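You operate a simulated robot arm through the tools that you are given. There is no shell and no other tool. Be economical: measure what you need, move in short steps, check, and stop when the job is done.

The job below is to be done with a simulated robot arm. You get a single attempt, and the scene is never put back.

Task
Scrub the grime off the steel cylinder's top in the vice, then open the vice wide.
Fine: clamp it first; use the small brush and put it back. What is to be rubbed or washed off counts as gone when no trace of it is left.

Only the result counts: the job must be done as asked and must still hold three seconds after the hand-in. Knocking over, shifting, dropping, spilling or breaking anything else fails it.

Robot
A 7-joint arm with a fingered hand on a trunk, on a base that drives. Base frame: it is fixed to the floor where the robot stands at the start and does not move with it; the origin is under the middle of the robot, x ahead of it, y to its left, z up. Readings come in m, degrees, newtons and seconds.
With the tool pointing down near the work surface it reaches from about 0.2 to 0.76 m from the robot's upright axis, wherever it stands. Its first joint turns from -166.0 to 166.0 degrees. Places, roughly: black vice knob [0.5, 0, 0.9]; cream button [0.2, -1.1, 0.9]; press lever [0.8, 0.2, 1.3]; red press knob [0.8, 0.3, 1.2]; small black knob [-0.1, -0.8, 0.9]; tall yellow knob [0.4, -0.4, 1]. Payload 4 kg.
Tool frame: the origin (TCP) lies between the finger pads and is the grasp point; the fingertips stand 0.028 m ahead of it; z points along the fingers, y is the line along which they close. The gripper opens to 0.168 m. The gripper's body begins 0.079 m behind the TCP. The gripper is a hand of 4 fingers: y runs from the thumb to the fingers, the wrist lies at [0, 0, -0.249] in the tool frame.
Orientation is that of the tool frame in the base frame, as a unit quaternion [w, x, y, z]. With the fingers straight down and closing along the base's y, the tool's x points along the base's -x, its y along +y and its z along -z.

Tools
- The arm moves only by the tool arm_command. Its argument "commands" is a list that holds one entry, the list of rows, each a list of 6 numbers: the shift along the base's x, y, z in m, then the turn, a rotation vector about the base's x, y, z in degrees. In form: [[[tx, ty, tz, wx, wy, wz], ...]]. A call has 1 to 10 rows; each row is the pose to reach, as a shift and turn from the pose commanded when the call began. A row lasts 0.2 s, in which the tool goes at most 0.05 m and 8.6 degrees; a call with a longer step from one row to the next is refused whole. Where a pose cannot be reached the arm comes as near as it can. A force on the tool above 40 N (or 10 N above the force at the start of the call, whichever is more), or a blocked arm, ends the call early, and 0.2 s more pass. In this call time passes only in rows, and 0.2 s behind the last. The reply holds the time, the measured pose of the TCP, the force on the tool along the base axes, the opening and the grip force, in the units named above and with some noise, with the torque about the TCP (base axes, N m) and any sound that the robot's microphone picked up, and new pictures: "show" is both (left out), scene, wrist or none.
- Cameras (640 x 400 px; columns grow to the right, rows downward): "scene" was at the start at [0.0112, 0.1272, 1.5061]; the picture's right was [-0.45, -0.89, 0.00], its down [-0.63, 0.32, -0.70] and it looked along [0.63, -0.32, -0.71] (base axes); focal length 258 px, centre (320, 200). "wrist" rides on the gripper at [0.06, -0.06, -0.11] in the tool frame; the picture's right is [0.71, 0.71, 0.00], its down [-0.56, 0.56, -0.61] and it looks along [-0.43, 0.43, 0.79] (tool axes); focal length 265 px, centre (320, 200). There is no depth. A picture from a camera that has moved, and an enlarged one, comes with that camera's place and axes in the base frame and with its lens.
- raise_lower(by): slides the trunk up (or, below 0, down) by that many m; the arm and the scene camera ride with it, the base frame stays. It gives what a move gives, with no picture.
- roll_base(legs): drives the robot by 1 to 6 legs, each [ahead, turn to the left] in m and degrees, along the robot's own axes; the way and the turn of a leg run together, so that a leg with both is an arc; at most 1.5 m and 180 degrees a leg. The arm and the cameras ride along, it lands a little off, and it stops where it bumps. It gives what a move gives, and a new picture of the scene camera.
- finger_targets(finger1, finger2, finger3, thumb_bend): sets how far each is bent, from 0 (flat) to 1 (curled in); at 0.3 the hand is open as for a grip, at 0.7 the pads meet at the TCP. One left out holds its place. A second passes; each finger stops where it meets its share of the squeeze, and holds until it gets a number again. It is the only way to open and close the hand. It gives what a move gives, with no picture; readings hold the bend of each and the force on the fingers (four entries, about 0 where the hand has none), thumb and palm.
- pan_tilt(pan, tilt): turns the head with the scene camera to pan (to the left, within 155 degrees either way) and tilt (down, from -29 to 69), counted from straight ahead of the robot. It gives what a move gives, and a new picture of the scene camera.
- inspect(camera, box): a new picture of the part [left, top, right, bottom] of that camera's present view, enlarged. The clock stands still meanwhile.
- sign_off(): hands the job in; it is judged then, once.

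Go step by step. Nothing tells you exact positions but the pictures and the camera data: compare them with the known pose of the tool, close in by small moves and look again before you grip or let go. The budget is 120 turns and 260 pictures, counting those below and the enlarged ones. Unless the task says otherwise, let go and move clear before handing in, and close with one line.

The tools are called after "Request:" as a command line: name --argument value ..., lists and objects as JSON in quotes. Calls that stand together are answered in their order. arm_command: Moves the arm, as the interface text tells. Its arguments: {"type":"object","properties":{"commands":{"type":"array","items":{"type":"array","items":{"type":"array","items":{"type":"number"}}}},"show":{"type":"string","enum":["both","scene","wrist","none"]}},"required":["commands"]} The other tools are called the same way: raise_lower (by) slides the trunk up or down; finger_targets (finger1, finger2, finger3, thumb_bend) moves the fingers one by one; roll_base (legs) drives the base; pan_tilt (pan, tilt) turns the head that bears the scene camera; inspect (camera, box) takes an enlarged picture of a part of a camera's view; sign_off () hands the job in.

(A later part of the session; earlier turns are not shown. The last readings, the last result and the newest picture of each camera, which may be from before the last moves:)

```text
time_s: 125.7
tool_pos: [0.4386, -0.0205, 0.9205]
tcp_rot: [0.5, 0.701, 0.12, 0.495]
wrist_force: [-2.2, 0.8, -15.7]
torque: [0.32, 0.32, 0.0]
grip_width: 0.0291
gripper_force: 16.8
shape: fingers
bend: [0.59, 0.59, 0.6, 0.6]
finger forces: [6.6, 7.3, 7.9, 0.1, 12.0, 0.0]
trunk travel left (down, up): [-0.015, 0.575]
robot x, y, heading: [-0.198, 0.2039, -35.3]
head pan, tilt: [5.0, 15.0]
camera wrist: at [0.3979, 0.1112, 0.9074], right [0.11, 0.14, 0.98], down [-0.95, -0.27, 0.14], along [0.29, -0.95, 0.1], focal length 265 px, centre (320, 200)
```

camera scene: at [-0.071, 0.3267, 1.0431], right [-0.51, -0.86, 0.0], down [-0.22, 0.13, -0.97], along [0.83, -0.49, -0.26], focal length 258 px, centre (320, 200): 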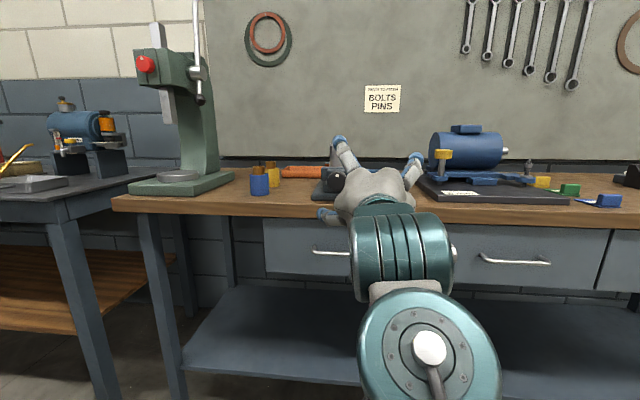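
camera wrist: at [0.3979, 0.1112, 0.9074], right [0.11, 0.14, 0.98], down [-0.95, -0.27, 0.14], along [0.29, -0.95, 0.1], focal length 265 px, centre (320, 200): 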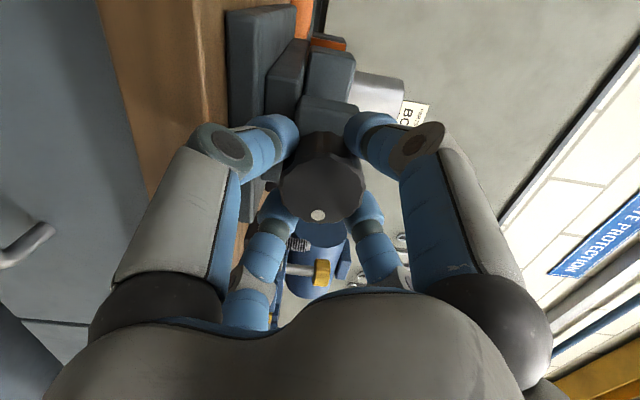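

The knob turned with the hand and there was little resistance. I'll continue another 100°, to 225°.

Request:
arm_command --commands '[[[0, 0, 0, 6.8, -4.9, 0], [0, 0, 0, 13.6, -9.9, 0], [0, 0, 0, 20.4, -14.8, 0], [0, 0, 0, 27.2, -19.8, 0], [0, 0, 0, 34, -24.7, 0], [0, 0, 0, 40.8, -29.6, 0], [0, 0, 0, 47.6, -34.6, 0], [0, 0, 0, 54.4, -39.5, 0], [0, 0, 0, 61.2, -44.5, 0], [0, 0, 0, 68, -49.4, 0]]]' --show "none"

Request:
arm_command --commands '[[[0, 0, 0, 6.5, -4.7, 0], [0, 0, 0, 13, -9.4, 0]]]' --show "wrist"

Request:
inspect --camera "wrist" --box '[220, 0, 420, 125]'

```text
time_s: 127.9
tool_pos: [0.438, -0.0198, 0.9212]
tcp_rot: [0.04, 0.597, -0.378, 0.706]
wrist_force: [8.4, 4.2, -6.0]
torque: [0.06, 0.16, 0.19]
grip_width: 0.0282
gripper_force: 14.4
shape: fingers
bend: [0.6, 0.59, 0.6, 0.6]
finger forces: [5.8, 6.6, 7.1, 0.0, 9.8, 0.1]
trunk travel left (down, up): [-0.015, 0.575]
robot x, y, heading: [-0.2002, 0.2092, -35.1]
head pan, tilt: [5.0, 15.0]
```

```text
time_s: 128.5
tool_pos: [0.4381, -0.0202, 0.9219]
tcp_rot: [-0.058, 0.538, -0.457, 0.706]
wrist_force: [5.5, 5.6, -2.8]
torque: [-0.51, 0.45, 0.18]
grip_width: 0.0279
gripper_force: 16.2
shape: fingers
bend: [0.6, 0.59, 0.59, 0.6]
finger forces: [5.9, 6.2, 8.6, 0.0, 11.8, 0.0]
trunk travel left (down, up): [-0.015, 0.575]
robot x, y, heading: [-0.1986, 0.2087, -35.1]
head pan, tilt: [5.0, 15.0]
camera wrist: at [0.3479, 0.0431, 1.0077], right [-0.58, -0.81, 0.0], down [-0.5, 0.36, -0.79], along [0.64, -0.46, -0.61], focal length 265 px, centre (320, 200)
```

wrist: 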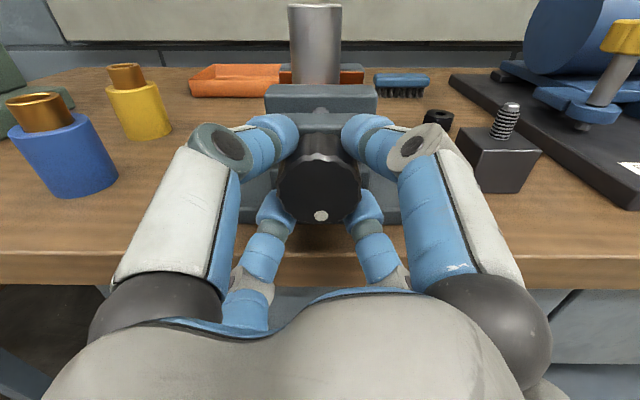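

```text
3.20 times, centred on (320, 62) of wrist
camera zoom: at [0.3479, 0.0431, 1.0077], right [-0.58, -0.81, 0.0], down [-0.5, 0.36, -0.79], along [0.64, -0.46, -0.61], focal length 849 px, centre (320, 640)
```

zoom: 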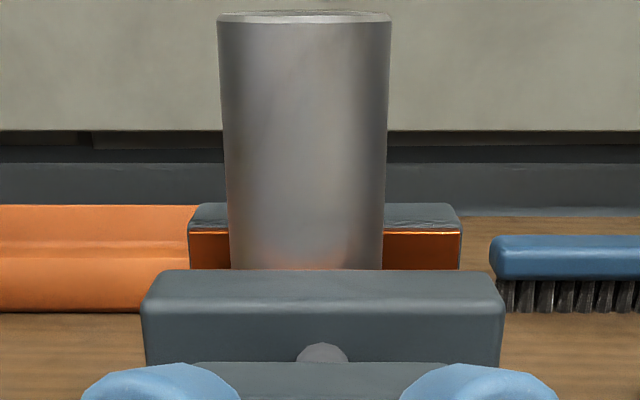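

After 180° the reaction torque about the axis has risen to about 0.7 N·m, so it's starting to bite. I'll turn further and watch the torque.

Request:
arm_command --commands '[[[0, 0, 0, 6.5, -4.7, 0], [0, 0, 0, 13, -9.4, 0]]]' --show "none"

Request:
arm_command --commands '[[[0, 0, 0, 6.5, -4.7, 0], [0, 0, 0, 13, -9.4, 0]]]' --show "none"

Request:
arm_command --commands '[[[0, 0, 0, 6.5, -4.7, 0], [0, 0, 0, 10, -7.3, 0]]]' --show "wrist"

```text
time_s: 129.1
tool_pos: [0.4358, -0.0212, 0.9223]
tcp_rot: [-0.156, 0.467, -0.528, 0.692]
wrist_force: [2.8, 2.7, -0.4]
torque: [-0.52, 0.36, 0.07]
grip_width: 0.0267
gripper_force: 15.8
shape: fingers
bend: [0.61, 0.59, 0.59, 0.6]
finger forces: [6.0, 7.4, 8.1, 0.0, 10.1, 0.0]
trunk travel left (down, up): [-0.015, 0.575]
robot x, y, heading: [-0.1954, 0.2085, -35.4]
head pan, tilt: [5.0, 15.0]
```

```text
time_s: 129.7
tool_pos: [0.4372, -0.0204, 0.9222]
tcp_rot: [-0.25, 0.389, -0.588, 0.663]
wrist_force: [1.6, 1.4, 2.6]
torque: [-0.52, 0.28, 0.0]
grip_width: 0.0265
gripper_force: 15.9
shape: fingers
bend: [0.6, 0.59, 0.59, 0.61]
finger forces: [7.0, 8.3, 7.0, 0.0, 9.6, 0.0]
trunk travel left (down, up): [-0.015, 0.575]
robot x, y, heading: [-0.1991, 0.2071, -35.3]
head pan, tilt: [5.0, 15.0]
```

```text
time_s: 130.3
tool_pos: [0.4369, -0.021, 0.9222]
tcp_rot: [-0.319, 0.323, -0.626, 0.634]
wrist_force: [2.0, 1.1, 3.7]
torque: [-0.49, 0.26, 0.03]
grip_width: 0.0266
gripper_force: 14.7
shape: fingers
bend: [0.6, 0.59, 0.59, 0.61]
finger forces: [6.7, 6.5, 6.5, 0.0, 9.8, 0.1]
trunk travel left (down, up): [-0.015, 0.575]
robot x, y, heading: [-0.2005, 0.207, -35.0]
head pan, tilt: [5.0, 15.0]
camera wrist: at [0.3125, -0.0053, 0.9834], right [-0.41, -0.58, -0.7], down [-0.17, 0.81, -0.57], along [0.89, -0.12, -0.43], focal length 265 px, centre (320, 200)
```

wrist: 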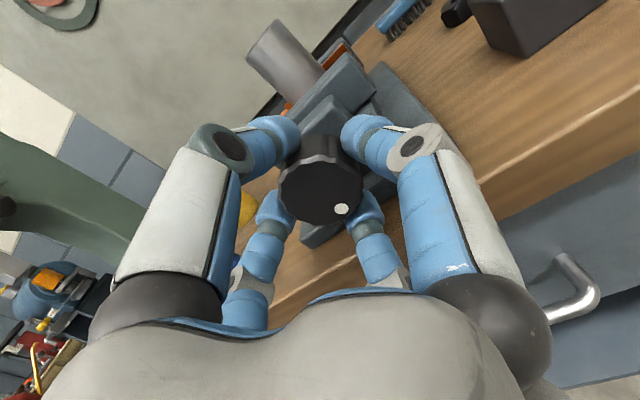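

The white dot has now moved relative to the fingers. The knob has stopped and the fingers are slipping, so the vice is clamped. I'll try a firmer squeeze for one last twist.

Request:
finger_targets --finger1 0.9 --finger2 0.9 --finger3 0.9 --thumb_bend 0.9

Request:
arm_command --commands '[[[0, 0, 0, 5, -3.6, 0], [0, 0, 0, 8, -5.8, 0]]]' --show "none"

Request:
inspect --camera "wrist" --box '[220, 0, 460, 150]'

```text
time_s: 131.3
tool_pos: [0.4365, -0.0202, 0.9234]
tcp_rot: [-0.32, 0.323, -0.626, 0.634]
wrist_force: [5.8, -3.1, 10.9]
torque: [-0.32, 0.04, 0.02]
grip_width: 0.0256
gripper_force: 21.3
shape: fingers
bend: [0.6, 0.59, 0.59, 0.61]
finger forces: [6.5, 7.3, 6.7, 0.1, 21.6, 0.0]
trunk travel left (down, up): [-0.015, 0.575]
robot x, y, heading: [-0.1998, 0.2066, -35.2]
head pan, tilt: [5.0, 15.0]
```

```text
time_s: 131.9
tool_pos: [0.4373, -0.0182, 0.9224]
tcp_rot: [0.375, -0.269, 0.651, -0.603]
wrist_force: [10.9, -2.7, 19.6]
torque: [-0.79, 0.13, 0.07]
grip_width: 0.026
gripper_force: 22.1
shape: fingers
bend: [0.6, 0.58, 0.6, 0.61]
finger forces: [9.0, 7.5, 6.1, 0.0, 20.6, 0.0]
trunk travel left (down, up): [-0.015, 0.575]
robot x, y, heading: [-0.1948, 0.2073, -35.0]
head pan, tilt: [5.0, 15.0]
```

```text
2.67 times, centred on (340, 75) of wrist
camera zoom: at [0.3069, -0.0122, 0.9732], right [-0.33, -0.48, -0.81], down [-0.12, 0.88, -0.47], along [0.93, -0.06, -0.35], focal length 708 px, centre (267, 533)
```

zoom: 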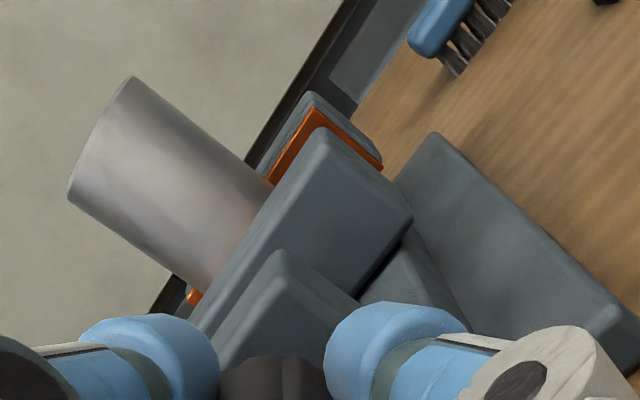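

The vice is clamped firmly on the cylinder. I'll release the knob gently and back away.

Request:
finger_targets --finger1 0.53 --finger2 0.53 --finger3 0.53 --thumb_bend 0.53

Request:
arm_command --commands '[[[-0.016, 0.012, 0.001, 0, 0, 0], [-0.032, 0.0235, 0.001, 0, 0, 0], [-0.056, 0.041, 0.001, 0, 0, 0], [-0.08, 0.059, 0.001, 0, 0, 0]]]' --show "wrist"

```text
time_s: 132.9
tool_pos: [0.4373, -0.0208, 0.9227]
tcp_rot: [0.372, -0.269, 0.652, -0.604]
wrist_force: [0.5, 0.0, -0.5]
torque: [-0.02, -0.05, -0.01]
grip_width: 0.0475
gripper_force: 0.0
shape: fingers
bend: [0.53, 0.53, 0.53, 0.53]
finger forces: [0.1, 0.1, 0.0, 0.1, 0.0, 0.0]
trunk travel left (down, up): [-0.015, 0.575]
robot x, y, heading: [-0.1996, 0.2064, -35.0]
head pan, tilt: [5.0, 15.0]
```

```text
time_s: 133.9
tool_pos: [0.3556, 0.0391, 0.9235]
tcp_rot: [0.372, -0.269, 0.652, -0.603]
wrist_force: [0.0, -0.8, -0.6]
torque: [0.02, -0.05, 0.02]
grip_width: 0.0476
gripper_force: 0.0
shape: fingers
bend: [0.53, 0.53, 0.53, 0.53]
finger forces: [0.1, 0.1, 0.0, 0.0, 0.0, 0.0]
trunk travel left (down, up): [-0.015, 0.575]
robot x, y, heading: [-0.1963, 0.2089, -35.3]
head pan, tilt: [5.0, 15.0]
camera wrist: at [0.2261, 0.0462, 0.9732], right [-0.34, -0.47, -0.81], down [-0.12, 0.88, -0.46], along [0.93, -0.06, -0.35], focal length 265 px, centre (320, 200)
```

wrist: 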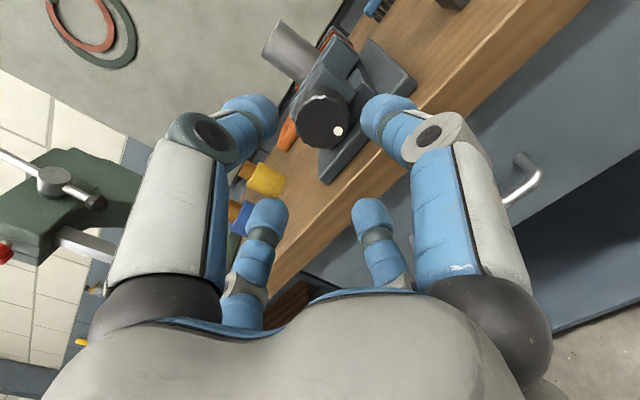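

I'll unroll the wrist, raise the trunk, and pitch the hand back down along the path I used before.

Request:
arm_command --commands '[[[0, 0, 0, -6.75, 4.9, 0], [0, 0, 0, -13.5, 9.8, 0], [0, 0, 0, -20.2, 14.7, 0], [0, 0, 0, -27, 19.6, 0], [0, 0, 0, -33.7, 24.5, 0], [0, 0, 0, -40.5, 29.4, 0], [0, 0, 0, -47.2, 34.3, 0], [0, 0, 0, -54, 39.2, 0], [0, 0, 0, -60.7, 44.1, 0]]]' --show "none"

Request:
arm_command --commands '[[[0, 0, 0, -6.75, 4.9, 0], [0, 0, 0, -13.5, 9.8, 0], [0, 0, 0, -20.2, 14.7, 0], [0, 0, 0, -27, 19.6, 0], [0, 0, 0, -33.7, 24.5, 0], [0, 0, 0, -40.5, 29.4, 0], [0, 0, 0, -47.2, 34.3, 0], [0, 0, 0, -54, 39.2, 0], [0, 0, 0, -60.7, 44.1, 0]]]' --show "none"

Request:
arm_command --commands '[[[0, 0, 0, -6.75, 4.9, 0], [0, 0, 0, -13.5, 9.8, 0], [0, 0, 0, -20.2, 14.7, 0], [0, 0, 0, -27, 19.6, 0], [0, 0, 0, -33.7, 24.5, 0], [0, 0, 0, -40.5, 29.4, 0], [0, 0, 0, -47.2, 34.3, 0], [0, 0, 0, -54, 39.2, 0]]]' --show "none"

Request:
raise_lower --by 0.4

Request:
raise_lower --by 0.11

Request:
arm_command --commands '[[[-0.01, -0.008, -0.02, 4.85, 6.7, 0], [-0.02, -0.016, -0.04, 9.7, 13.4, 0], [-0.03, -0.024, -0.07, 14.5, 20, 0], [-0.04, -0.032, -0.1, 19.4, 26.7, 0], [-0.05, -0.04, -0.13, 24.2, 33.4, 0], [-0.06, -0.05, -0.16, 29.1, 40.1, 0], [-0.07, -0.06, -0.19, 34, 46.8, 0], [-0.08, -0.07, -0.22, 38.8, 53.4, 0], [-0.09, -0.08, -0.25, 43.6, 60, 0], [-0.1, -0.088, -0.28, 48.5, 66.8, 0]]]' --show "none"

Request:
arm_command --commands '[[[0, 0, -0.01, 4.4, 6.1, 0]]]' --show "scene"

```text
time_s: 135.9
tool_pos: [0.3572, 0.0376, 0.9229]
tcp_rot: [0.071, 0.613, -0.352, 0.704]
wrist_force: [0.5, -0.8, 0.0]
torque: [-0.01, -0.03, 0.04]
grip_width: 0.0478
gripper_force: 0.0
shape: fingers
bend: [0.53, 0.53, 0.53, 0.53]
finger forces: [0.0, 0.1, 0.0, 0.0, 0.0, 0.1]
trunk travel left (down, up): [-0.015, 0.575]
robot x, y, heading: [-0.1974, 0.2057, -35.2]
head pan, tilt: [5.0, 15.0]
```

```text
time_s: 137.9
tool_pos: [0.3562, 0.0385, 0.9228]
tcp_rot: [0.485, 0.703, 0.093, 0.512]
wrist_force: [0.4, -0.5, -0.8]
torque: [0.02, 0.01, -0.02]
grip_width: 0.0479
gripper_force: 0.1
shape: fingers
bend: [0.53, 0.53, 0.53, 0.53]
finger forces: [0.0, 0.0, 0.1, 0.0, 0.0, 0.0]
trunk travel left (down, up): [-0.015, 0.575]
robot x, y, heading: [-0.1987, 0.2077, -35.0]
head pan, tilt: [5.0, 15.0]
```

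```text
time_s: 139.7
tool_pos: [0.3578, 0.0369, 0.9233]
tcp_rot: [0.687, 0.537, 0.462, 0.16]
wrist_force: [0.6, -0.5, -0.3]
torque: [0.0, -0.01, 0.03]
grip_width: 0.0474
gripper_force: 0.0
shape: fingers
bend: [0.53, 0.53, 0.53, 0.53]
finger forces: [0.0, 0.0, 0.1, 0.1, 0.0, 0.0]
trunk travel left (down, up): [-0.015, 0.575]
robot x, y, heading: [-0.1975, 0.2061, -34.8]
head pan, tilt: [5.0, 15.0]
```

```text
time_s: 143.5
tool_pos: [0.3579, 0.0388, 1.3244]
tcp_rot: [0.688, 0.537, 0.461, 0.161]
wrist_force: [0.2, 0.2, -0.5]
torque: [0.02, -0.01, -0.01]
grip_width: 0.0477
gripper_force: 0.0
shape: fingers
bend: [0.53, 0.53, 0.53, 0.53]
finger forces: [0.0, 0.0, 0.0, 0.0, 0.1, 0.1]
trunk travel left (down, up): [-0.415, 0.175]
robot x, y, heading: [-0.2007, 0.2083, -34.9]
head pan, tilt: [5.0, 15.0]
```

```text
time_s: 144.9
tool_pos: [0.3572, 0.0392, 1.4329]
tcp_rot: [0.688, 0.537, 0.461, 0.161]
wrist_force: [-0.3, -0.1, 0.0]
torque: [0.0, 0.02, 0.0]
grip_width: 0.0479
gripper_force: 0.0
shape: fingers
bend: [0.53, 0.53, 0.53, 0.53]
finger forces: [0.1, 0.0, 0.1, 0.0, 0.0, 0.0]
trunk travel left (down, up): [-0.525, 0.065]
robot x, y, heading: [-0.202, 0.2066, -35.2]
head pan, tilt: [5.0, 15.0]
```

```text
time_s: 147.1
tool_pos: [0.2576, -0.05, 1.1519]
tcp_rot: [0.06, 0.757, 0.651, 0.012]
wrist_force: [0.0, 0.3, 0.0]
torque: [-0.04, 0.0, 0.02]
grip_width: 0.0475
gripper_force: 0.1
shape: fingers
bend: [0.53, 0.53, 0.53, 0.53]
finger forces: [0.0, 0.0, 0.1, 0.0, 0.0, 0.0]
trunk travel left (down, up): [-0.525, 0.065]
robot x, y, heading: [-0.1986, 0.2078, -34.8]
head pan, tilt: [5.0, 15.0]
```

```text
time_s: 147.5
tool_pos: [0.257, -0.05, 1.1425]
tcp_rot: [-0.002, 0.758, 0.653, -0.004]
wrist_force: [0.1, -0.3, 0.7]
torque: [-0.01, 0.01, 0.01]
grip_width: 0.0477
gripper_force: 0.3
shape: fingers
bend: [0.53, 0.53, 0.53, 0.53]
finger forces: [0.0, 0.0, 0.0, 0.0, 0.0, 0.1]
trunk travel left (down, up): [-0.525, 0.065]
robot x, y, heading: [-0.1985, 0.2039, -35.3]
head pan, tilt: [5.0, 15.0]
camera scene: at [-0.0733, 0.3283, 1.5531], right [-0.5, -0.86, 0.0], down [-0.22, 0.13, -0.97], along [0.84, -0.48, -0.26], focal length 258 px, centre (320, 200)
```

scene: 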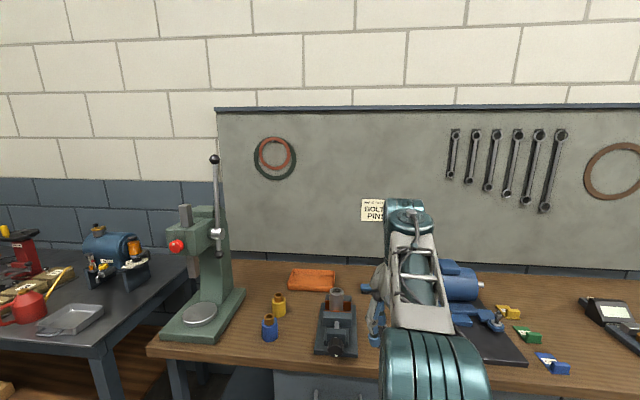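

The hand is down again. I'll raise it for clearance and drive to a spot from which both the brush and the cylinder are in reach.

Request:
arm_command --commands '[[[0, 0, 0.04, 0, 0, 0], [-0.01, 0.01, 0.08, 0, 0, 0], [-0.02, 0.02, 0.1, 0, 0, 0]]]' --show "none"

Request:
roll_base --legs '[[0, -21], [0.36, 0], [0, 20]]'

Request:
pan_tilt --pan 5 --tilt 50

```text
time_s: 148.3
tool_pos: [0.2399, -0.0353, 1.2089]
tcp_rot: [-0.001, 0.758, 0.652, -0.003]
wrist_force: [-0.3, -0.6, -0.5]
torque: [-0.05, 0.01, 0.0]
grip_width: 0.0479
gripper_force: 0.1
shape: fingers
bend: [0.53, 0.53, 0.53, 0.53]
finger forces: [0.1, 0.0, 0.0, 0.0, 0.0, 0.0]
out of reach, approached as far as the arm can: row 2, 3
trunk travel left (down, up): [-0.525, 0.065]
robot x, y, heading: [-0.1992, 0.2044, -35.0]
head pan, tilt: [5.0, 15.0]
```

```text
time_s: 152.8
tool_pos: [0.4366, -0.3374, 1.2084]
tcp_rot: [0.0, 0.762, 0.647, -0.003]
wrist_force: [-0.4, 0.2, -0.3]
torque: [-0.01, 0.02, -0.03]
grip_width: 0.0478
gripper_force: 0.0
shape: fingers
bend: [0.53, 0.53, 0.53, 0.53]
finger forces: [0.1, 0.0, 0.0, 0.1, 0.1, 0.0]
trunk travel left (down, up): [-0.525, 0.065]
robot x, y, heading: [0.0003, -0.0865, -36.2]
head pan, tilt: [5.0, 15.0]
camera scene: at [0.1275, 0.0328, 1.5531], right [-0.51, -0.86, 0.0], down [-0.22, 0.13, -0.97], along [0.83, -0.5, -0.26], focal length 258 px, centre (320, 200)
```

scene: 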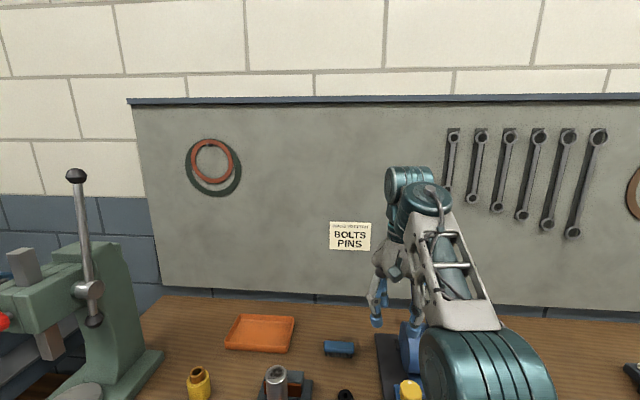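

```text
time_s: 153.8
tool_pos: [0.4363, -0.3378, 1.2083]
tcp_rot: [-0.001, 0.762, 0.647, -0.003]
wrist_force: [0.2, -0.7, -0.4]
torque: [0.02, 0.02, 0.02]
grip_width: 0.0479
gripper_force: 0.0
shape: fingers
bend: [0.53, 0.53, 0.53, 0.53]
finger forces: [0.0, 0.1, 0.0, 0.0, 0.0, 0.0]
trunk travel left (down, up): [-0.525, 0.065]
robot x, y, heading: [0.0014, -0.0859, -35.8]
head pan, tilt: [5.0, 50.0]
camera scene: at [0.1132, 0.0408, 1.4995], right [-0.51, -0.86, 0.0], down [-0.66, 0.39, -0.64], along [0.55, -0.33, -0.77], focal length 258 px, centre (320, 200)
```

scene: 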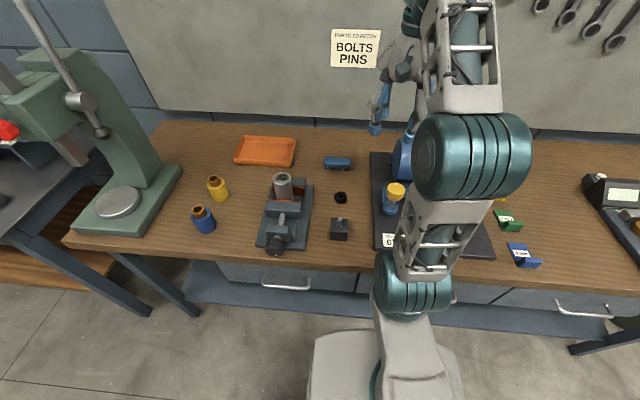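

Request:
inspect --camera "scene" --box '[240, 140, 400, 260]'

```text
3.33 times, centred on (320, 200) of scene
camera zoom: at [0.1132, 0.0408, 1.4995], right [-0.51, -0.86, 0.0], down [-0.66, 0.39, -0.64], along [0.55, -0.33, -0.77], focal length 860 px, centre (320, 200)
```

zoom: 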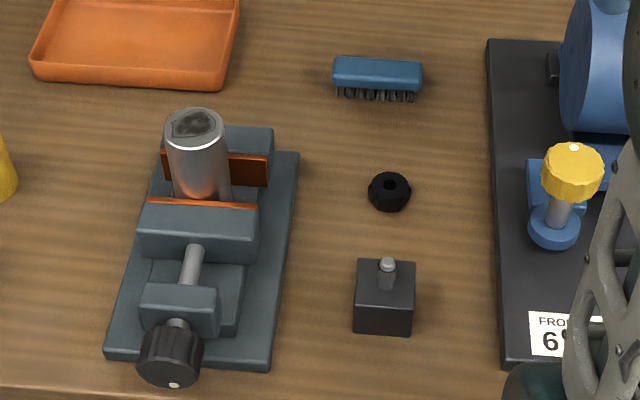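

I have a clear view: grime on the cylinder top, the jaws closed on it, and the brush parallel to the bench at about (0.663, -0.358). I'll open the hand, align it across the brush and hover above it.

Request:
finger_targets --finger1 0.3 --finger2 0.3 --finger3 0.3 --thumb_bend 0.3

Request:
arm_command --commands '[[[0.03, -0.002, 0, 0, 0, -6.5], [0.06, -0.004, 0, 0, 0, -13], [0.09, -0.007, 0, 0, 0, -19.5], [0.125, -0.01, -0.01, 0, 0, -26], [0.16, -0.013, -0.03, 0, 0, -26], [0.195, -0.016, -0.05, 0, 0, -26], [0.227, -0.02, -0.08, 0, 0, -26], [0.227, -0.02, -0.12, 0, 0, -26]]]' --show "wrist"

```text
time_s: 154.8
tool_pos: [0.4364, -0.3386, 1.208]
tcp_rot: [0.0, 0.762, 0.647, -0.003]
wrist_force: [-0.5, -0.4, -0.5]
torque: [-0.04, -0.02, -0.03]
grip_width: 0.117
gripper_force: 0.0
shape: fingers
bend: [0.3, 0.3, 0.3, 0.3]
finger forces: [0.0, 0.0, 0.0, 0.1, 0.0, 0.0]
trunk travel left (down, up): [-0.525, 0.065]
robot x, y, heading: [0.0043, -0.0872, -35.7]
head pan, tilt: [5.0, 50.0]
```

```text
time_s: 156.6
tool_pos: [0.6237, -0.3498, 1.0841]
tcp_rot: [-0.001, 0.889, 0.459, -0.003]
wrist_force: [0.5, 0.3, -0.4]
torque: [-0.06, 0.01, 0.02]
grip_width: 0.117
gripper_force: 0.1
shape: fingers
bend: [0.3, 0.3, 0.3, 0.3]
finger forces: [0.0, 0.0, 0.0, 0.1, 0.0, 0.0]
out of reach, approached as far as the arm can: row 1, 2, 3, 4, 5, 6, 7, 8
trunk travel left (down, up): [-0.525, 0.065]
robot x, y, heading: [-0.0005, -0.0895, -35.7]
head pan, tilt: [5.0, 50.0]
camera wrist: at [0.6106, -0.2669, 1.1943], right [0.99, 0.17, -0.01], down [0.14, -0.78, 0.61], along [0.1, -0.61, -0.79], focal length 265 px, centre (320, 200)
```

wrist: 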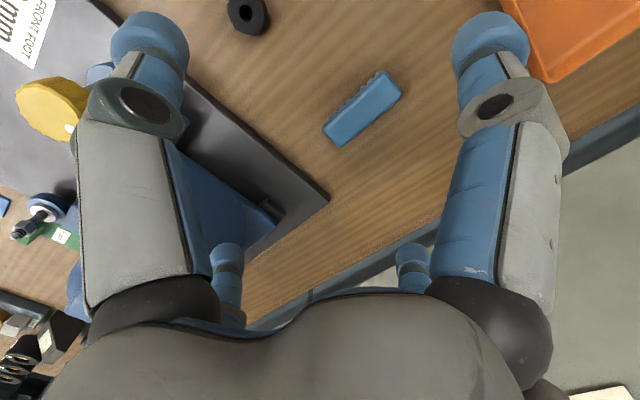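

The wrist camera puts the brush at (0.671, -0.358), parallel to my grasp alignment. I'll go down toward it, where the reach is longer.

Request:
arm_command --commands '[[[0.01, -0.002, -0.04, 0, 0, 0], [0.03, -0.005, -0.08, 0, 0, 0], [0.047, -0.008, -0.11, 0, 0, 0], [0.047, -0.008, -0.12, 0, 0, 0]]]' --show "wrist"

```text
time_s: 157.6
tool_pos: [0.6715, -0.3622, 0.9617]
tcp_rot: [-0.001, 0.888, 0.459, -0.001]
wrist_force: [0.6, 0.4, -0.8]
torque: [0.05, 0.0, 0.0]
grip_width: 0.1171
gripper_force: 0.0
shape: fingers
bend: [0.3, 0.3, 0.3, 0.3]
finger forces: [0.1, 0.1, 0.0, 0.0, 0.0, 0.0]
trunk travel left (down, up): [-0.525, 0.065]
robot x, y, heading: [-0.0014, -0.0864, -36.0]
head pan, tilt: [5.0, 50.0]
camera wrist: at [0.6576, -0.2785, 1.0724], right [0.99, 0.17, 0.0], down [0.13, -0.78, 0.61], along [0.1, -0.61, -0.79], focal length 265 px, centre (320, 200)
```

wrist: 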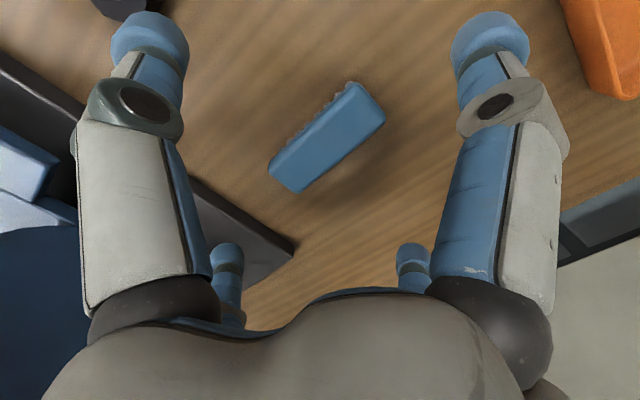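

The brush lies between the four digits, off centre by only a few mm. I'll lower around it and look before closing.

Request:
arm_command --commands '[[[0.0025, 0.006, -0.025, 0, 0, 0], [0.0025, 0.006, -0.05, 0, 0, 0]]]' --show "wrist"

Request:
pan_tilt --pan -10 --tilt 45

```text
time_s: 158.2
tool_pos: [0.6741, -0.3548, 0.9117]
tcp_rot: [-0.001, 0.889, 0.458, -0.003]
wrist_force: [-0.1, -1.0, -0.8]
torque: [0.01, 0.01, -0.01]
grip_width: 0.117
gripper_force: 0.2
shape: fingers
bend: [0.3, 0.3, 0.3, 0.3]
finger forces: [0.1, 0.0, 0.1, 0.0, 0.0, 0.1]
trunk travel left (down, up): [-0.525, 0.065]
robot x, y, heading: [0.0005, -0.0893, -36.2]
head pan, tilt: [5.0, 50.0]
camera wrist: at [0.6604, -0.2713, 1.0223], right [0.99, 0.17, 0.0], down [0.13, -0.78, 0.61], along [0.1, -0.61, -0.79], focal length 265 px, centre (320, 200)
```

wrist: 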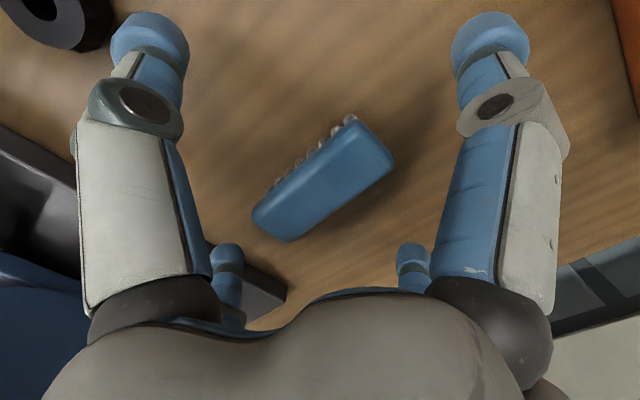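

```text
time_s: 159.0
tool_pos: [0.6755, -0.3556, 0.912]
tcp_rot: [-0.001, 0.888, 0.459, -0.002]
wrist_force: [0.3, -1.3, 0.0]
torque: [-0.01, -0.01, 0.01]
grip_width: 0.1169
gripper_force: 0.0
shape: fingers
bend: [0.3, 0.3, 0.3, 0.3]
finger forces: [0.0, 0.0, 0.1, 0.0, 0.1, 0.1]
trunk travel left (down, up): [-0.525, 0.065]
robot x, y, heading: [-0.0013, -0.0908, -35.8]
head pan, tilt: [-10.0, 45.0]
camera scene: at [0.1038, 0.022, 1.5063], right [-0.72, -0.7, 0.0], down [-0.49, 0.51, -0.71], along [0.49, -0.51, -0.71], focal length 258 px, centre (320, 200)
```

scene: 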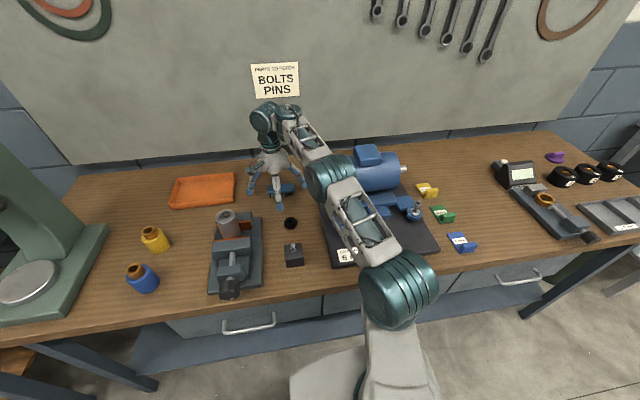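

The digits surround the brush at body height. I'll close the thumb and finger 2 across its width.

Request:
finger_targets --finger2 0.75 --thumb_bend 0.75

Request:
inspect --camera "wrist" --box '[120, 20, 520, 270]'

```text
time_s: 160.0
tool_pos: [0.6747, -0.3553, 0.9114]
tcp_rot: [-0.001, 0.889, 0.458, -0.003]
wrist_force: [-1.5, 0.4, 2.3]
torque: [0.0, 0.01, 0.0]
grip_width: 0.0793
gripper_force: 10.5
shape: fingers
bend: [0.3, 0.57, 0.3, 0.68]
finger forces: [0.1, 9.9, 0.0, 0.0, 11.2, 0.1]
trunk travel left (down, up): [-0.525, 0.065]
robot x, y, heading: [0.002, -0.086, -35.9]
head pan, tilt: [-10.0, 45.0]
```

```text
1.60 times, centred on (320, 145) of wrist
camera zoom: at [0.6602, -0.2709, 1.0227], right [0.99, 0.17, 0.0], down [0.13, -0.78, 0.61], along [0.1, -0.61, -0.79], focal length 425 px, centre (320, 288)
```

zoom: 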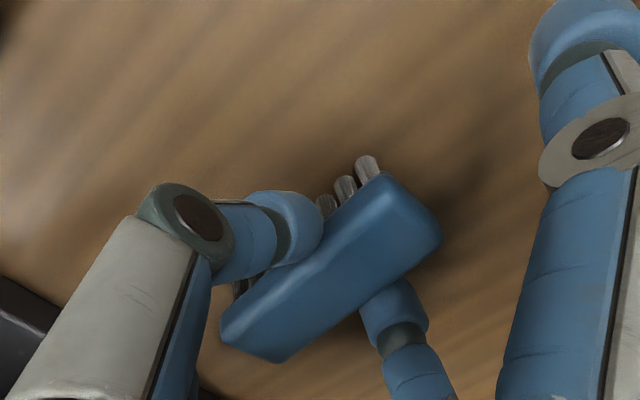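

The brush is held by two pads. I'll bring fingers 1 and 3 in against its ends to steady it.

Request:
finger_targets --finger1 0.5 --finger3 0.5

Request:
inspect --camera "wrist" --box '[120, 20, 520, 270]'

```text
time_s: 161.0
tool_pos: [0.6736, -0.3547, 0.914]
tcp_rot: [-0.001, 0.889, 0.459, -0.002]
wrist_force: [-0.9, -0.1, 2.7]
torque: [-0.06, -0.02, 0.03]
grip_width: 0.0388
gripper_force: 13.6
shape: fingers
bend: [0.5, 0.57, 0.44, 0.68]
finger forces: [0.0, 10.0, 6.5, 0.0, 10.6, 0.0]
trunk travel left (down, up): [-0.525, 0.065]
robot x, y, heading: [0.0003, -0.0928, -36.1]
head pan, tilt: [-10.0, 45.0]
```

```text
1.60 times, centred on (320, 145) of wrist
camera zoom: at [0.6601, -0.2711, 1.0227], right [0.99, 0.17, 0.0], down [0.13, -0.78, 0.61], along [0.1, -0.61, -0.79], focal length 425 px, centre (320, 288)
```

zoom: 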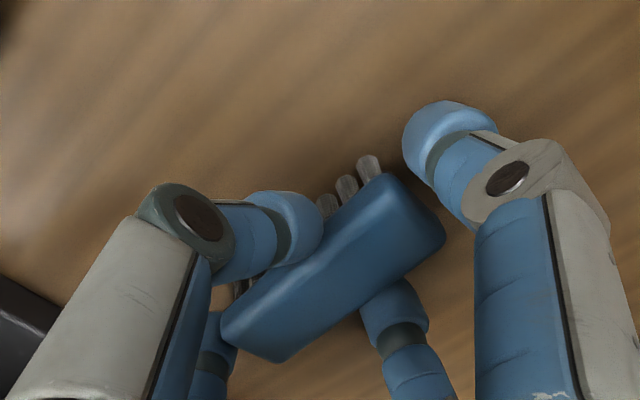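

Request:
finger_targets --finger1 0.62

Request:
arm_command --commands '[[[0, 0, 0.02, 0, 0, 0], [0, 0, 0.05, 0, 0, 0]]]' --show "wrist"

```text
time_s: 162.0
tool_pos: [0.6748, -0.3546, 0.912]
tcp_rot: [-0.001, 0.889, 0.458, -0.003]
wrist_force: [-0.3, 0.5, 2.6]
torque: [-0.02, 0.0, 0.03]
grip_width: 0.0317
gripper_force: 17.1
shape: fingers
bend: [0.53, 0.57, 0.44, 0.68]
finger forces: [6.6, 9.8, 7.3, 0.0, 10.7, 0.1]
trunk travel left (down, up): [-0.525, 0.065]
robot x, y, heading: [0.0009, -0.088, -35.9]
head pan, tilt: [-10.0, 45.0]
```

```text
time_s: 162.6
tool_pos: [0.6741, -0.3527, 0.9621]
tcp_rot: [0.0, 0.888, 0.459, -0.002]
wrist_force: [-0.8, 0.3, -0.4]
torque: [0.04, 0.0, 0.03]
grip_width: 0.0315
gripper_force: 16.9
shape: fingers
bend: [0.53, 0.57, 0.44, 0.68]
finger forces: [6.6, 9.9, 7.2, 0.1, 10.2, 0.0]
trunk travel left (down, up): [-0.525, 0.065]
robot x, y, heading: [0.0037, -0.0876, -35.9]
head pan, tilt: [-10.0, 45.0]
camera wrist: at [0.6608, -0.2697, 1.0732], right [0.99, 0.17, -0.01], down [0.14, -0.78, 0.61], along [0.1, -0.61, -0.79], focal length 265 px, centre (320, 200)
```

wrist: 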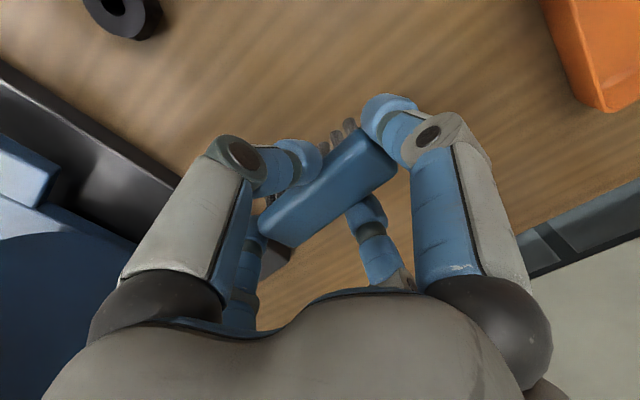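

The brush is lifted securely. It was gripped at TCP (0.6747, -0.355, 0.912), which I'll use to put it back. Now I'll carry it up and over above the cylinder.

Request:
arm_command --commands '[[[-0.01, 0.0, 0.045, 0, 0, 0], [-0.02, 0.01, 0.09, 0, 0, 0], [-0.03, 0.04, 0.12, 0, 0, 0], [-0.035, 0.08, 0.13, 0, 0, 0], [-0.04, 0.12, 0.13, 0, 0, 0], [-0.05, 0.16, 0.13, 0, 0, 0], [-0.055, 0.2, 0.13, 0, 0, 0], [-0.06, 0.22, 0.13, 0, 0, 0]]]' --show "none"

Request:
pan_tilt --pan 10 --tilt 45

Request:
inspect --camera "scene" --box '[220, 80, 420, 230]'

```text
time_s: 164.4
tool_pos: [0.6121, -0.1344, 1.0914]
tcp_rot: [-0.001, 0.889, 0.458, -0.003]
wrist_force: [1.5, 0.6, -1.1]
torque: [-0.02, -0.01, 0.01]
grip_width: 0.0316
gripper_force: 16.6
shape: fingers
bend: [0.53, 0.57, 0.44, 0.68]
finger forces: [6.6, 9.8, 6.9, 0.1, 9.8, 0.1]
trunk travel left (down, up): [-0.525, 0.065]
robot x, y, heading: [0.0008, -0.0874, -35.8]
head pan, tilt: [-10.0, 45.0]
```

```text
time_s: 165.2
tool_pos: [0.612, -0.1354, 1.0918]
tcp_rot: [-0.001, 0.889, 0.458, -0.003]
wrist_force: [0.8, 0.0, -0.5]
torque: [0.01, 0.02, 0.02]
grip_width: 0.0317
gripper_force: 16.6
shape: fingers
bend: [0.53, 0.57, 0.44, 0.68]
finger forces: [6.6, 9.7, 6.9, 0.0, 9.7, 0.0]
trunk travel left (down, up): [-0.525, 0.065]
robot x, y, heading: [0.0029, -0.0866, -36.3]
head pan, tilt: [10.0, 45.0]
camera scene: at [0.1204, 0.0449, 1.5063], right [-0.44, -0.9, 0.0], down [-0.64, 0.31, -0.71], along [0.64, -0.31, -0.71], focal length 258 px, centre (320, 200)
```

scene: 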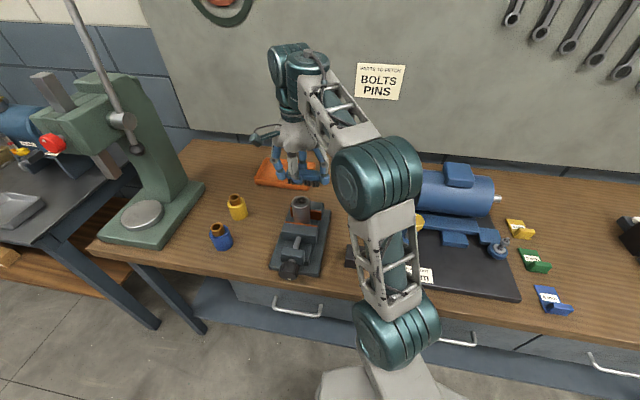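

```text
2.67 times, centred on (320, 155) of scene
camera zoom: at [0.1204, 0.0449, 1.5063], right [-0.44, -0.9, 0.0], down [-0.64, 0.31, -0.71], along [0.64, -0.31, -0.71], focal length 688 px, centre (320, 320)
```

zoom: 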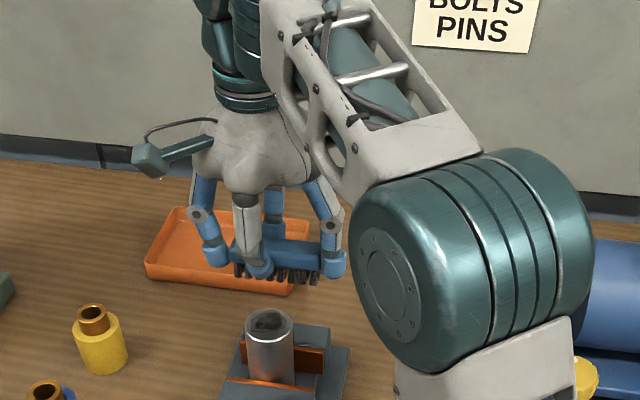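

The brush hangs above the cylinder, slightly to the right of the TCP. I'll shift left about 1 cm and go down slowly until the force shows contact.

Request:
arm_command --commands '[[[0.009, 0.006, 0, 0, 0, 0], [0.009, 0.006, -0.03, 0, 0, 0], [0.009, 0.006, -0.05, 0, 0, 0]]]' --show "none"

Request:
inspect --camera "scene" --box '[240, 130, 380, 230]'

Request:
inspect --camera "wrist" --box '[160, 50, 480, 250]'

```text
time_s: 166.0
tool_pos: [0.6229, -0.1308, 1.0464]
tcp_rot: [0.001, 0.889, 0.459, 0.002]
wrist_force: [4.5, -0.8, 19.8]
torque: [-0.13, -0.09, 0.01]
grip_width: 0.0312
gripper_force: 20.3
shape: fingers
bend: [0.53, 0.57, 0.44, 0.68]
finger forces: [7.7, 10.5, 6.8, 0.0, 15.0, 0.0]
trunk travel left (down, up): [-0.525, 0.065]
robot x, y, heading: [0.0008, -0.0903, -35.9]
head pan, tilt: [10.0, 45.0]
```

```text
4.00 times, centred on (310, 180) of scene
camera zoom: at [0.1184, 0.0449, 1.507], right [-0.44, -0.9, 0.0], down [-0.63, 0.31, -0.71], along [0.64, -0.31, -0.71], focal length 1032 px, centre (360, 280)
```

zoom: 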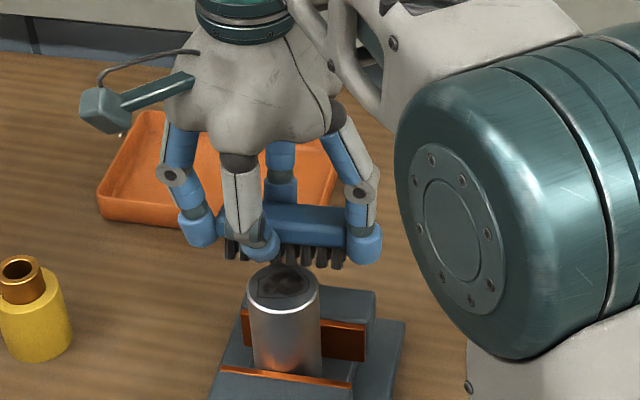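

```text
2.00 times, centred on (320, 150) of wrist
camera zoom: at [0.6081, -0.0458, 1.1556], right [0.99, 0.17, 0.0], down [0.13, -0.78, 0.62], along [0.11, -0.61, -0.79], focal length 531 px, centre (320, 300)
```

zoom: 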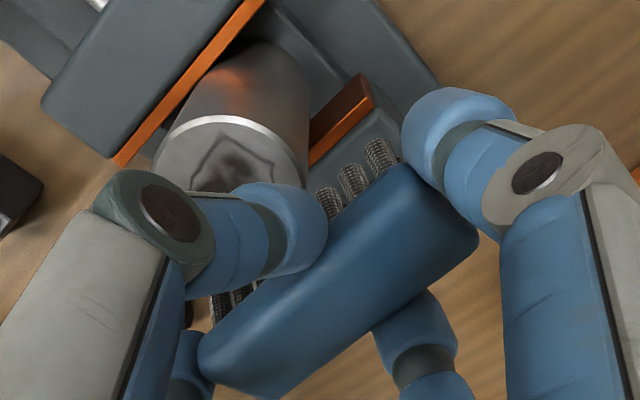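

There is already contact, and the pictures show the cylinder further toward me: its top centre is at about (0.595, -0.122, 1.0). I'll lift, re-centre over it and press down gently.

Request:
arm_command --commands '[[[0, 0, 0.02, 0, 0, 0], [-0.014, 0.004, 0.025, 0, 0, 0], [-0.028, 0.008, 0.025, 0, 0, 0]]]' --show "wrist"

Request:
inspect --camera "scene" --box '[240, 130, 380, 230]'

```text
time_s: 166.8
tool_pos: [0.594, -0.1205, 1.0666]
tcp_rot: [-0.002, 0.889, 0.458, -0.002]
wrist_force: [0.2, -0.5, 0.2]
torque: [0.0, 0.02, 0.01]
grip_width: 0.0312
gripper_force: 17.4
shape: fingers
bend: [0.53, 0.57, 0.44, 0.68]
finger forces: [7.1, 8.9, 6.8, 0.1, 11.5, 0.1]
trunk travel left (down, up): [-0.525, 0.065]
robot x, y, heading: [-0.0011, -0.0816, -36.0]
head pan, tilt: [10.0, 45.0]
camera wrist: at [0.5801, -0.0374, 1.1773], right [0.99, 0.17, -0.01], down [0.14, -0.78, 0.61], along [0.1, -0.61, -0.79], focal length 265 px, centre (320, 200)
```

wrist: 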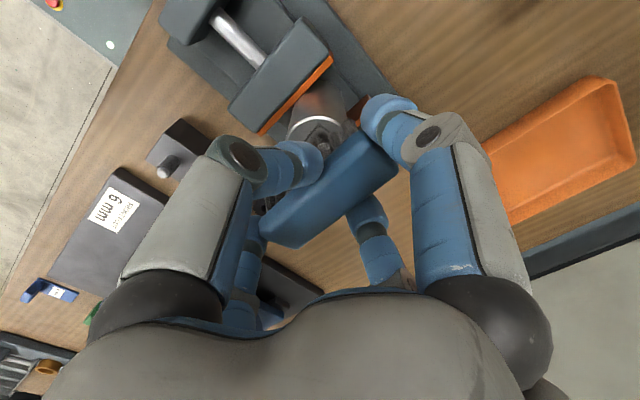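

```text
4.00 times, centred on (310, 180) of scene
camera zoom: at [0.1201, 0.0449, 1.5063], right [-0.44, -0.9, 0.0], down [-0.64, 0.31, -0.71], along [0.64, -0.31, -0.71], focal length 1032 px, centre (360, 280)
```

zoom: 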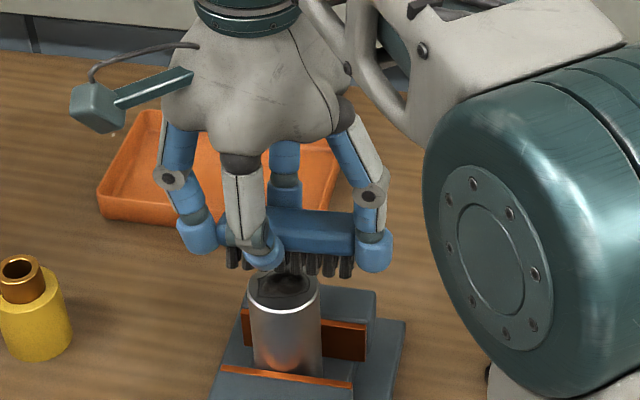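

The brush is now centred over the cylinder top. I'll press down.

Request:
arm_command --commands '[[[0, 0, -0.012, 0, 0, 0], [0, 0, -0.02, 0, 0, 0]]]' --show "none"

Request:
arm_command --commands '[[[0, 0, -0.003, 0, 0, 0]]]' --show "none"

Request:
arm_command --commands '[[[0, 0, -0.003, 0, 0, 0]]]' --show "none"

```text
time_s: 167.4
tool_pos: [0.5938, -0.1201, 1.0496]
tcp_rot: [0.0, 0.888, 0.46, 0.0]
wrist_force: [-5.6, 0.6, 16.1]
torque: [-0.01, -0.22, 0.0]
grip_width: 0.0312
gripper_force: 19.6
shape: fingers
bend: [0.53, 0.57, 0.44, 0.68]
finger forces: [7.3, 9.0, 7.4, 0.1, 15.5, 0.0]
trunk travel left (down, up): [-0.525, 0.065]
robot x, y, heading: [0.0018, -0.089, -35.8]
head pan, tilt: [10.0, 45.0]
```

```text
time_s: 167.8
tool_pos: [0.5937, -0.1194, 1.046]
tcp_rot: [0.0, 0.889, 0.458, -0.002]
wrist_force: [-0.9, 0.5, 16.1]
torque: [-0.02, -0.38, 0.04]
grip_width: 0.0312
gripper_force: 20.1
shape: fingers
bend: [0.53, 0.57, 0.44, 0.68]
finger forces: [7.6, 10.8, 7.1, 0.0, 14.1, 0.0]
trunk travel left (down, up): [-0.525, 0.065]
robot x, y, heading: [-0.0013, -0.0885, -35.6]
head pan, tilt: [10.0, 45.0]
```

```text
time_s: 168.2
tool_pos: [0.5929, -0.121, 1.0438]
tcp_rot: [0.0, 0.888, 0.459, 0.001]
wrist_force: [-1.0, 2.2, 29.6]
torque: [-0.15, -0.28, 0.07]
grip_width: 0.0313
gripper_force: 22.2
shape: fingers
bend: [0.53, 0.57, 0.44, 0.68]
finger forces: [7.9, 12.0, 7.4, 0.1, 16.8, 0.1]
trunk travel left (down, up): [-0.525, 0.065]
robot x, y, heading: [0.0024, -0.0841, -36.2]
head pan, tilt: [10.0, 45.0]
```

The bristles are pressed on the top. I'll ease the pressure a little and scrub back and forth along both directions.

Request:
arm_command --commands '[[[0, 0, 0.004, 0, 0, 0], [0.012, -0.009, 0.004, 0, 0, 0], [0, 0, 0.004, 0, 0, 0], [-0.012, 0.009, 0.004, 0, 0, 0], [0, 0, 0.004, 0, 0, 0], [0.012, -0.009, 0.004, 0, 0, 0], [0, 0, 0.004, 0, 0, 0], [-0.012, 0.009, 0.004, 0, 0, 0], [0, 0, 0.004, 0, 0, 0]]]' --show "none"

Request:
arm_command --commands '[[[0.007, 0.01, 0, 0, 0, 0], [0, 0, 0, 0, 0, 0], [-0.007, -0.01, 0, 0, 0, 0], [0, 0, 0, 0, 0, 0], [0.007, 0.01, 0, 0, 0, 0], [0, 0, 0, 0, 0, 0], [-0.007, -0.01, 0, 0, 0, 0], [0, 0, 0, 0, 0, 0]]]' --show "none"

Request:
arm_command --commands '[[[0, 0, 0.03, 0, 0, 0], [0.02, -0.015, 0.06, 0, 0, 0], [0.05, -0.036, 0.06, 0, 0, 0]]]' --show "wrist"

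Request:
inspect --camera "scene" --box '[260, 170, 340, 220]'

```text
time_s: 170.2
tool_pos: [0.5948, -0.1191, 1.0445]
tcp_rot: [-0.001, 0.888, 0.459, -0.003]
wrist_force: [0.4, 1.5, 3.7]
torque: [0.01, -0.12, 0.05]
grip_width: 0.0316
gripper_force: 18.0
shape: fingers
bend: [0.53, 0.57, 0.44, 0.68]
finger forces: [7.5, 9.3, 6.9, 0.0, 12.5, 0.0]
trunk travel left (down, up): [-0.525, 0.065]
robot x, y, heading: [0.001, -0.0885, -35.8]
head pan, tilt: [10.0, 45.0]
```

```text
time_s: 172.0
tool_pos: [0.5946, -0.1215, 1.0448]
tcp_rot: [-0.001, 0.889, 0.458, -0.002]
wrist_force: [0.3, 0.2, 2.1]
torque: [-0.02, -0.07, 0.0]
grip_width: 0.0313
gripper_force: 18.1
shape: fingers
bend: [0.53, 0.57, 0.44, 0.68]
finger forces: [7.3, 9.4, 7.0, 0.0, 11.5, 0.0]
trunk travel left (down, up): [-0.525, 0.065]
robot x, y, heading: [0.0019, -0.0832, -36.0]
head pan, tilt: [10.0, 45.0]
```

```text
time_s: 172.8
tool_pos: [0.6462, -0.1583, 1.1033]
tcp_rot: [-0.002, 0.889, 0.459, -0.002]
wrist_force: [0.0, 0.3, -0.7]
torque: [0.04, 0.0, -0.03]
grip_width: 0.0316
gripper_force: 16.5
shape: fingers
bend: [0.53, 0.57, 0.44, 0.68]
finger forces: [7.2, 8.8, 6.8, 0.0, 10.9, 0.0]
trunk travel left (down, up): [-0.525, 0.065]
robot x, y, heading: [0.0014, -0.0852, -36.0]
head pan, tilt: [10.0, 45.0]
camera wrist: at [0.6326, -0.0743, 1.2144], right [0.99, 0.17, -0.01], down [0.14, -0.78, 0.61], along [0.1, -0.61, -0.79], focal length 265 px, centre (320, 200)
```

wrist: 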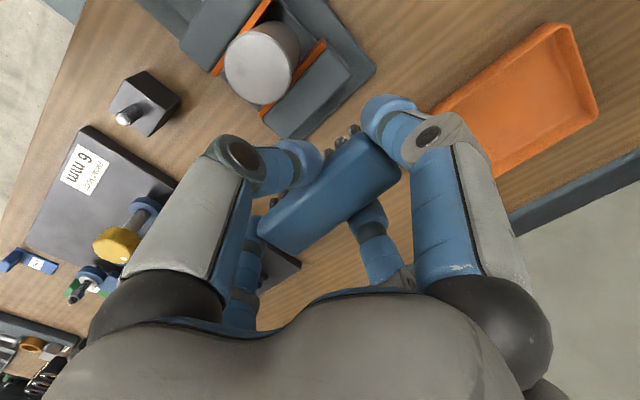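

```text
8.00 times, centred on (300, 195) of scene
camera zoom: at [0.1213, 0.0446, 1.5062], right [-0.44, -0.9, 0.0], down [-0.64, 0.31, -0.71], along [0.64, -0.31, -0.71], focal length 2064 px, centre (480, 240)
```

zoom: 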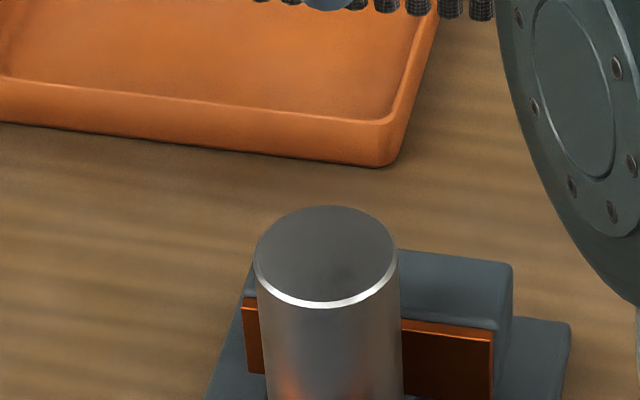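

The top looks clean. I'll zoom in from the wrist camera to check for any faint remains.

Request:
inspect --camera "wrist" --box '[210, 10, 320, 115]'

Request:
inspect --camera "scene" --box '[288, 193, 313, 211]'

```text
3.81 times, centred on (265, 62) of wrist
camera zoom: at [0.6326, -0.0743, 1.2144], right [0.99, 0.17, -0.01], down [0.14, -0.78, 0.61], along [0.1, -0.61, -0.79], focal length 1011 px, centre (530, 724)
```

zoom: 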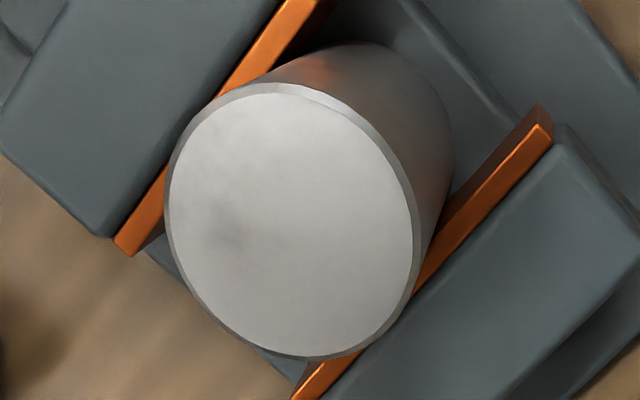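

```text
16.00 times, centred on (300, 202) of scene
camera zoom: at [0.1213, 0.0446, 1.5062], right [-0.44, -0.9, 0.0], down [-0.64, 0.31, -0.71], along [0.64, -0.31, -0.71], focal length 4127 px, centre (632, 168)
```

zoom: 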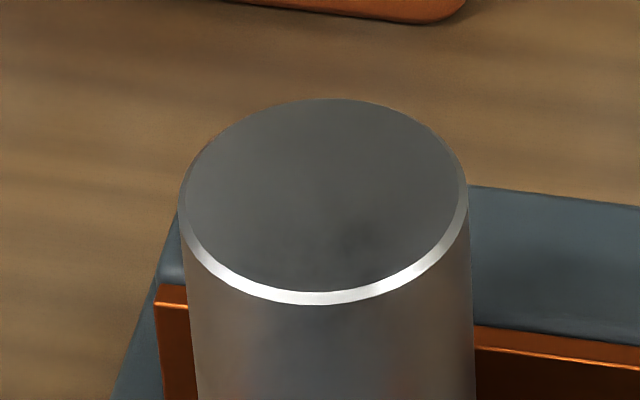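

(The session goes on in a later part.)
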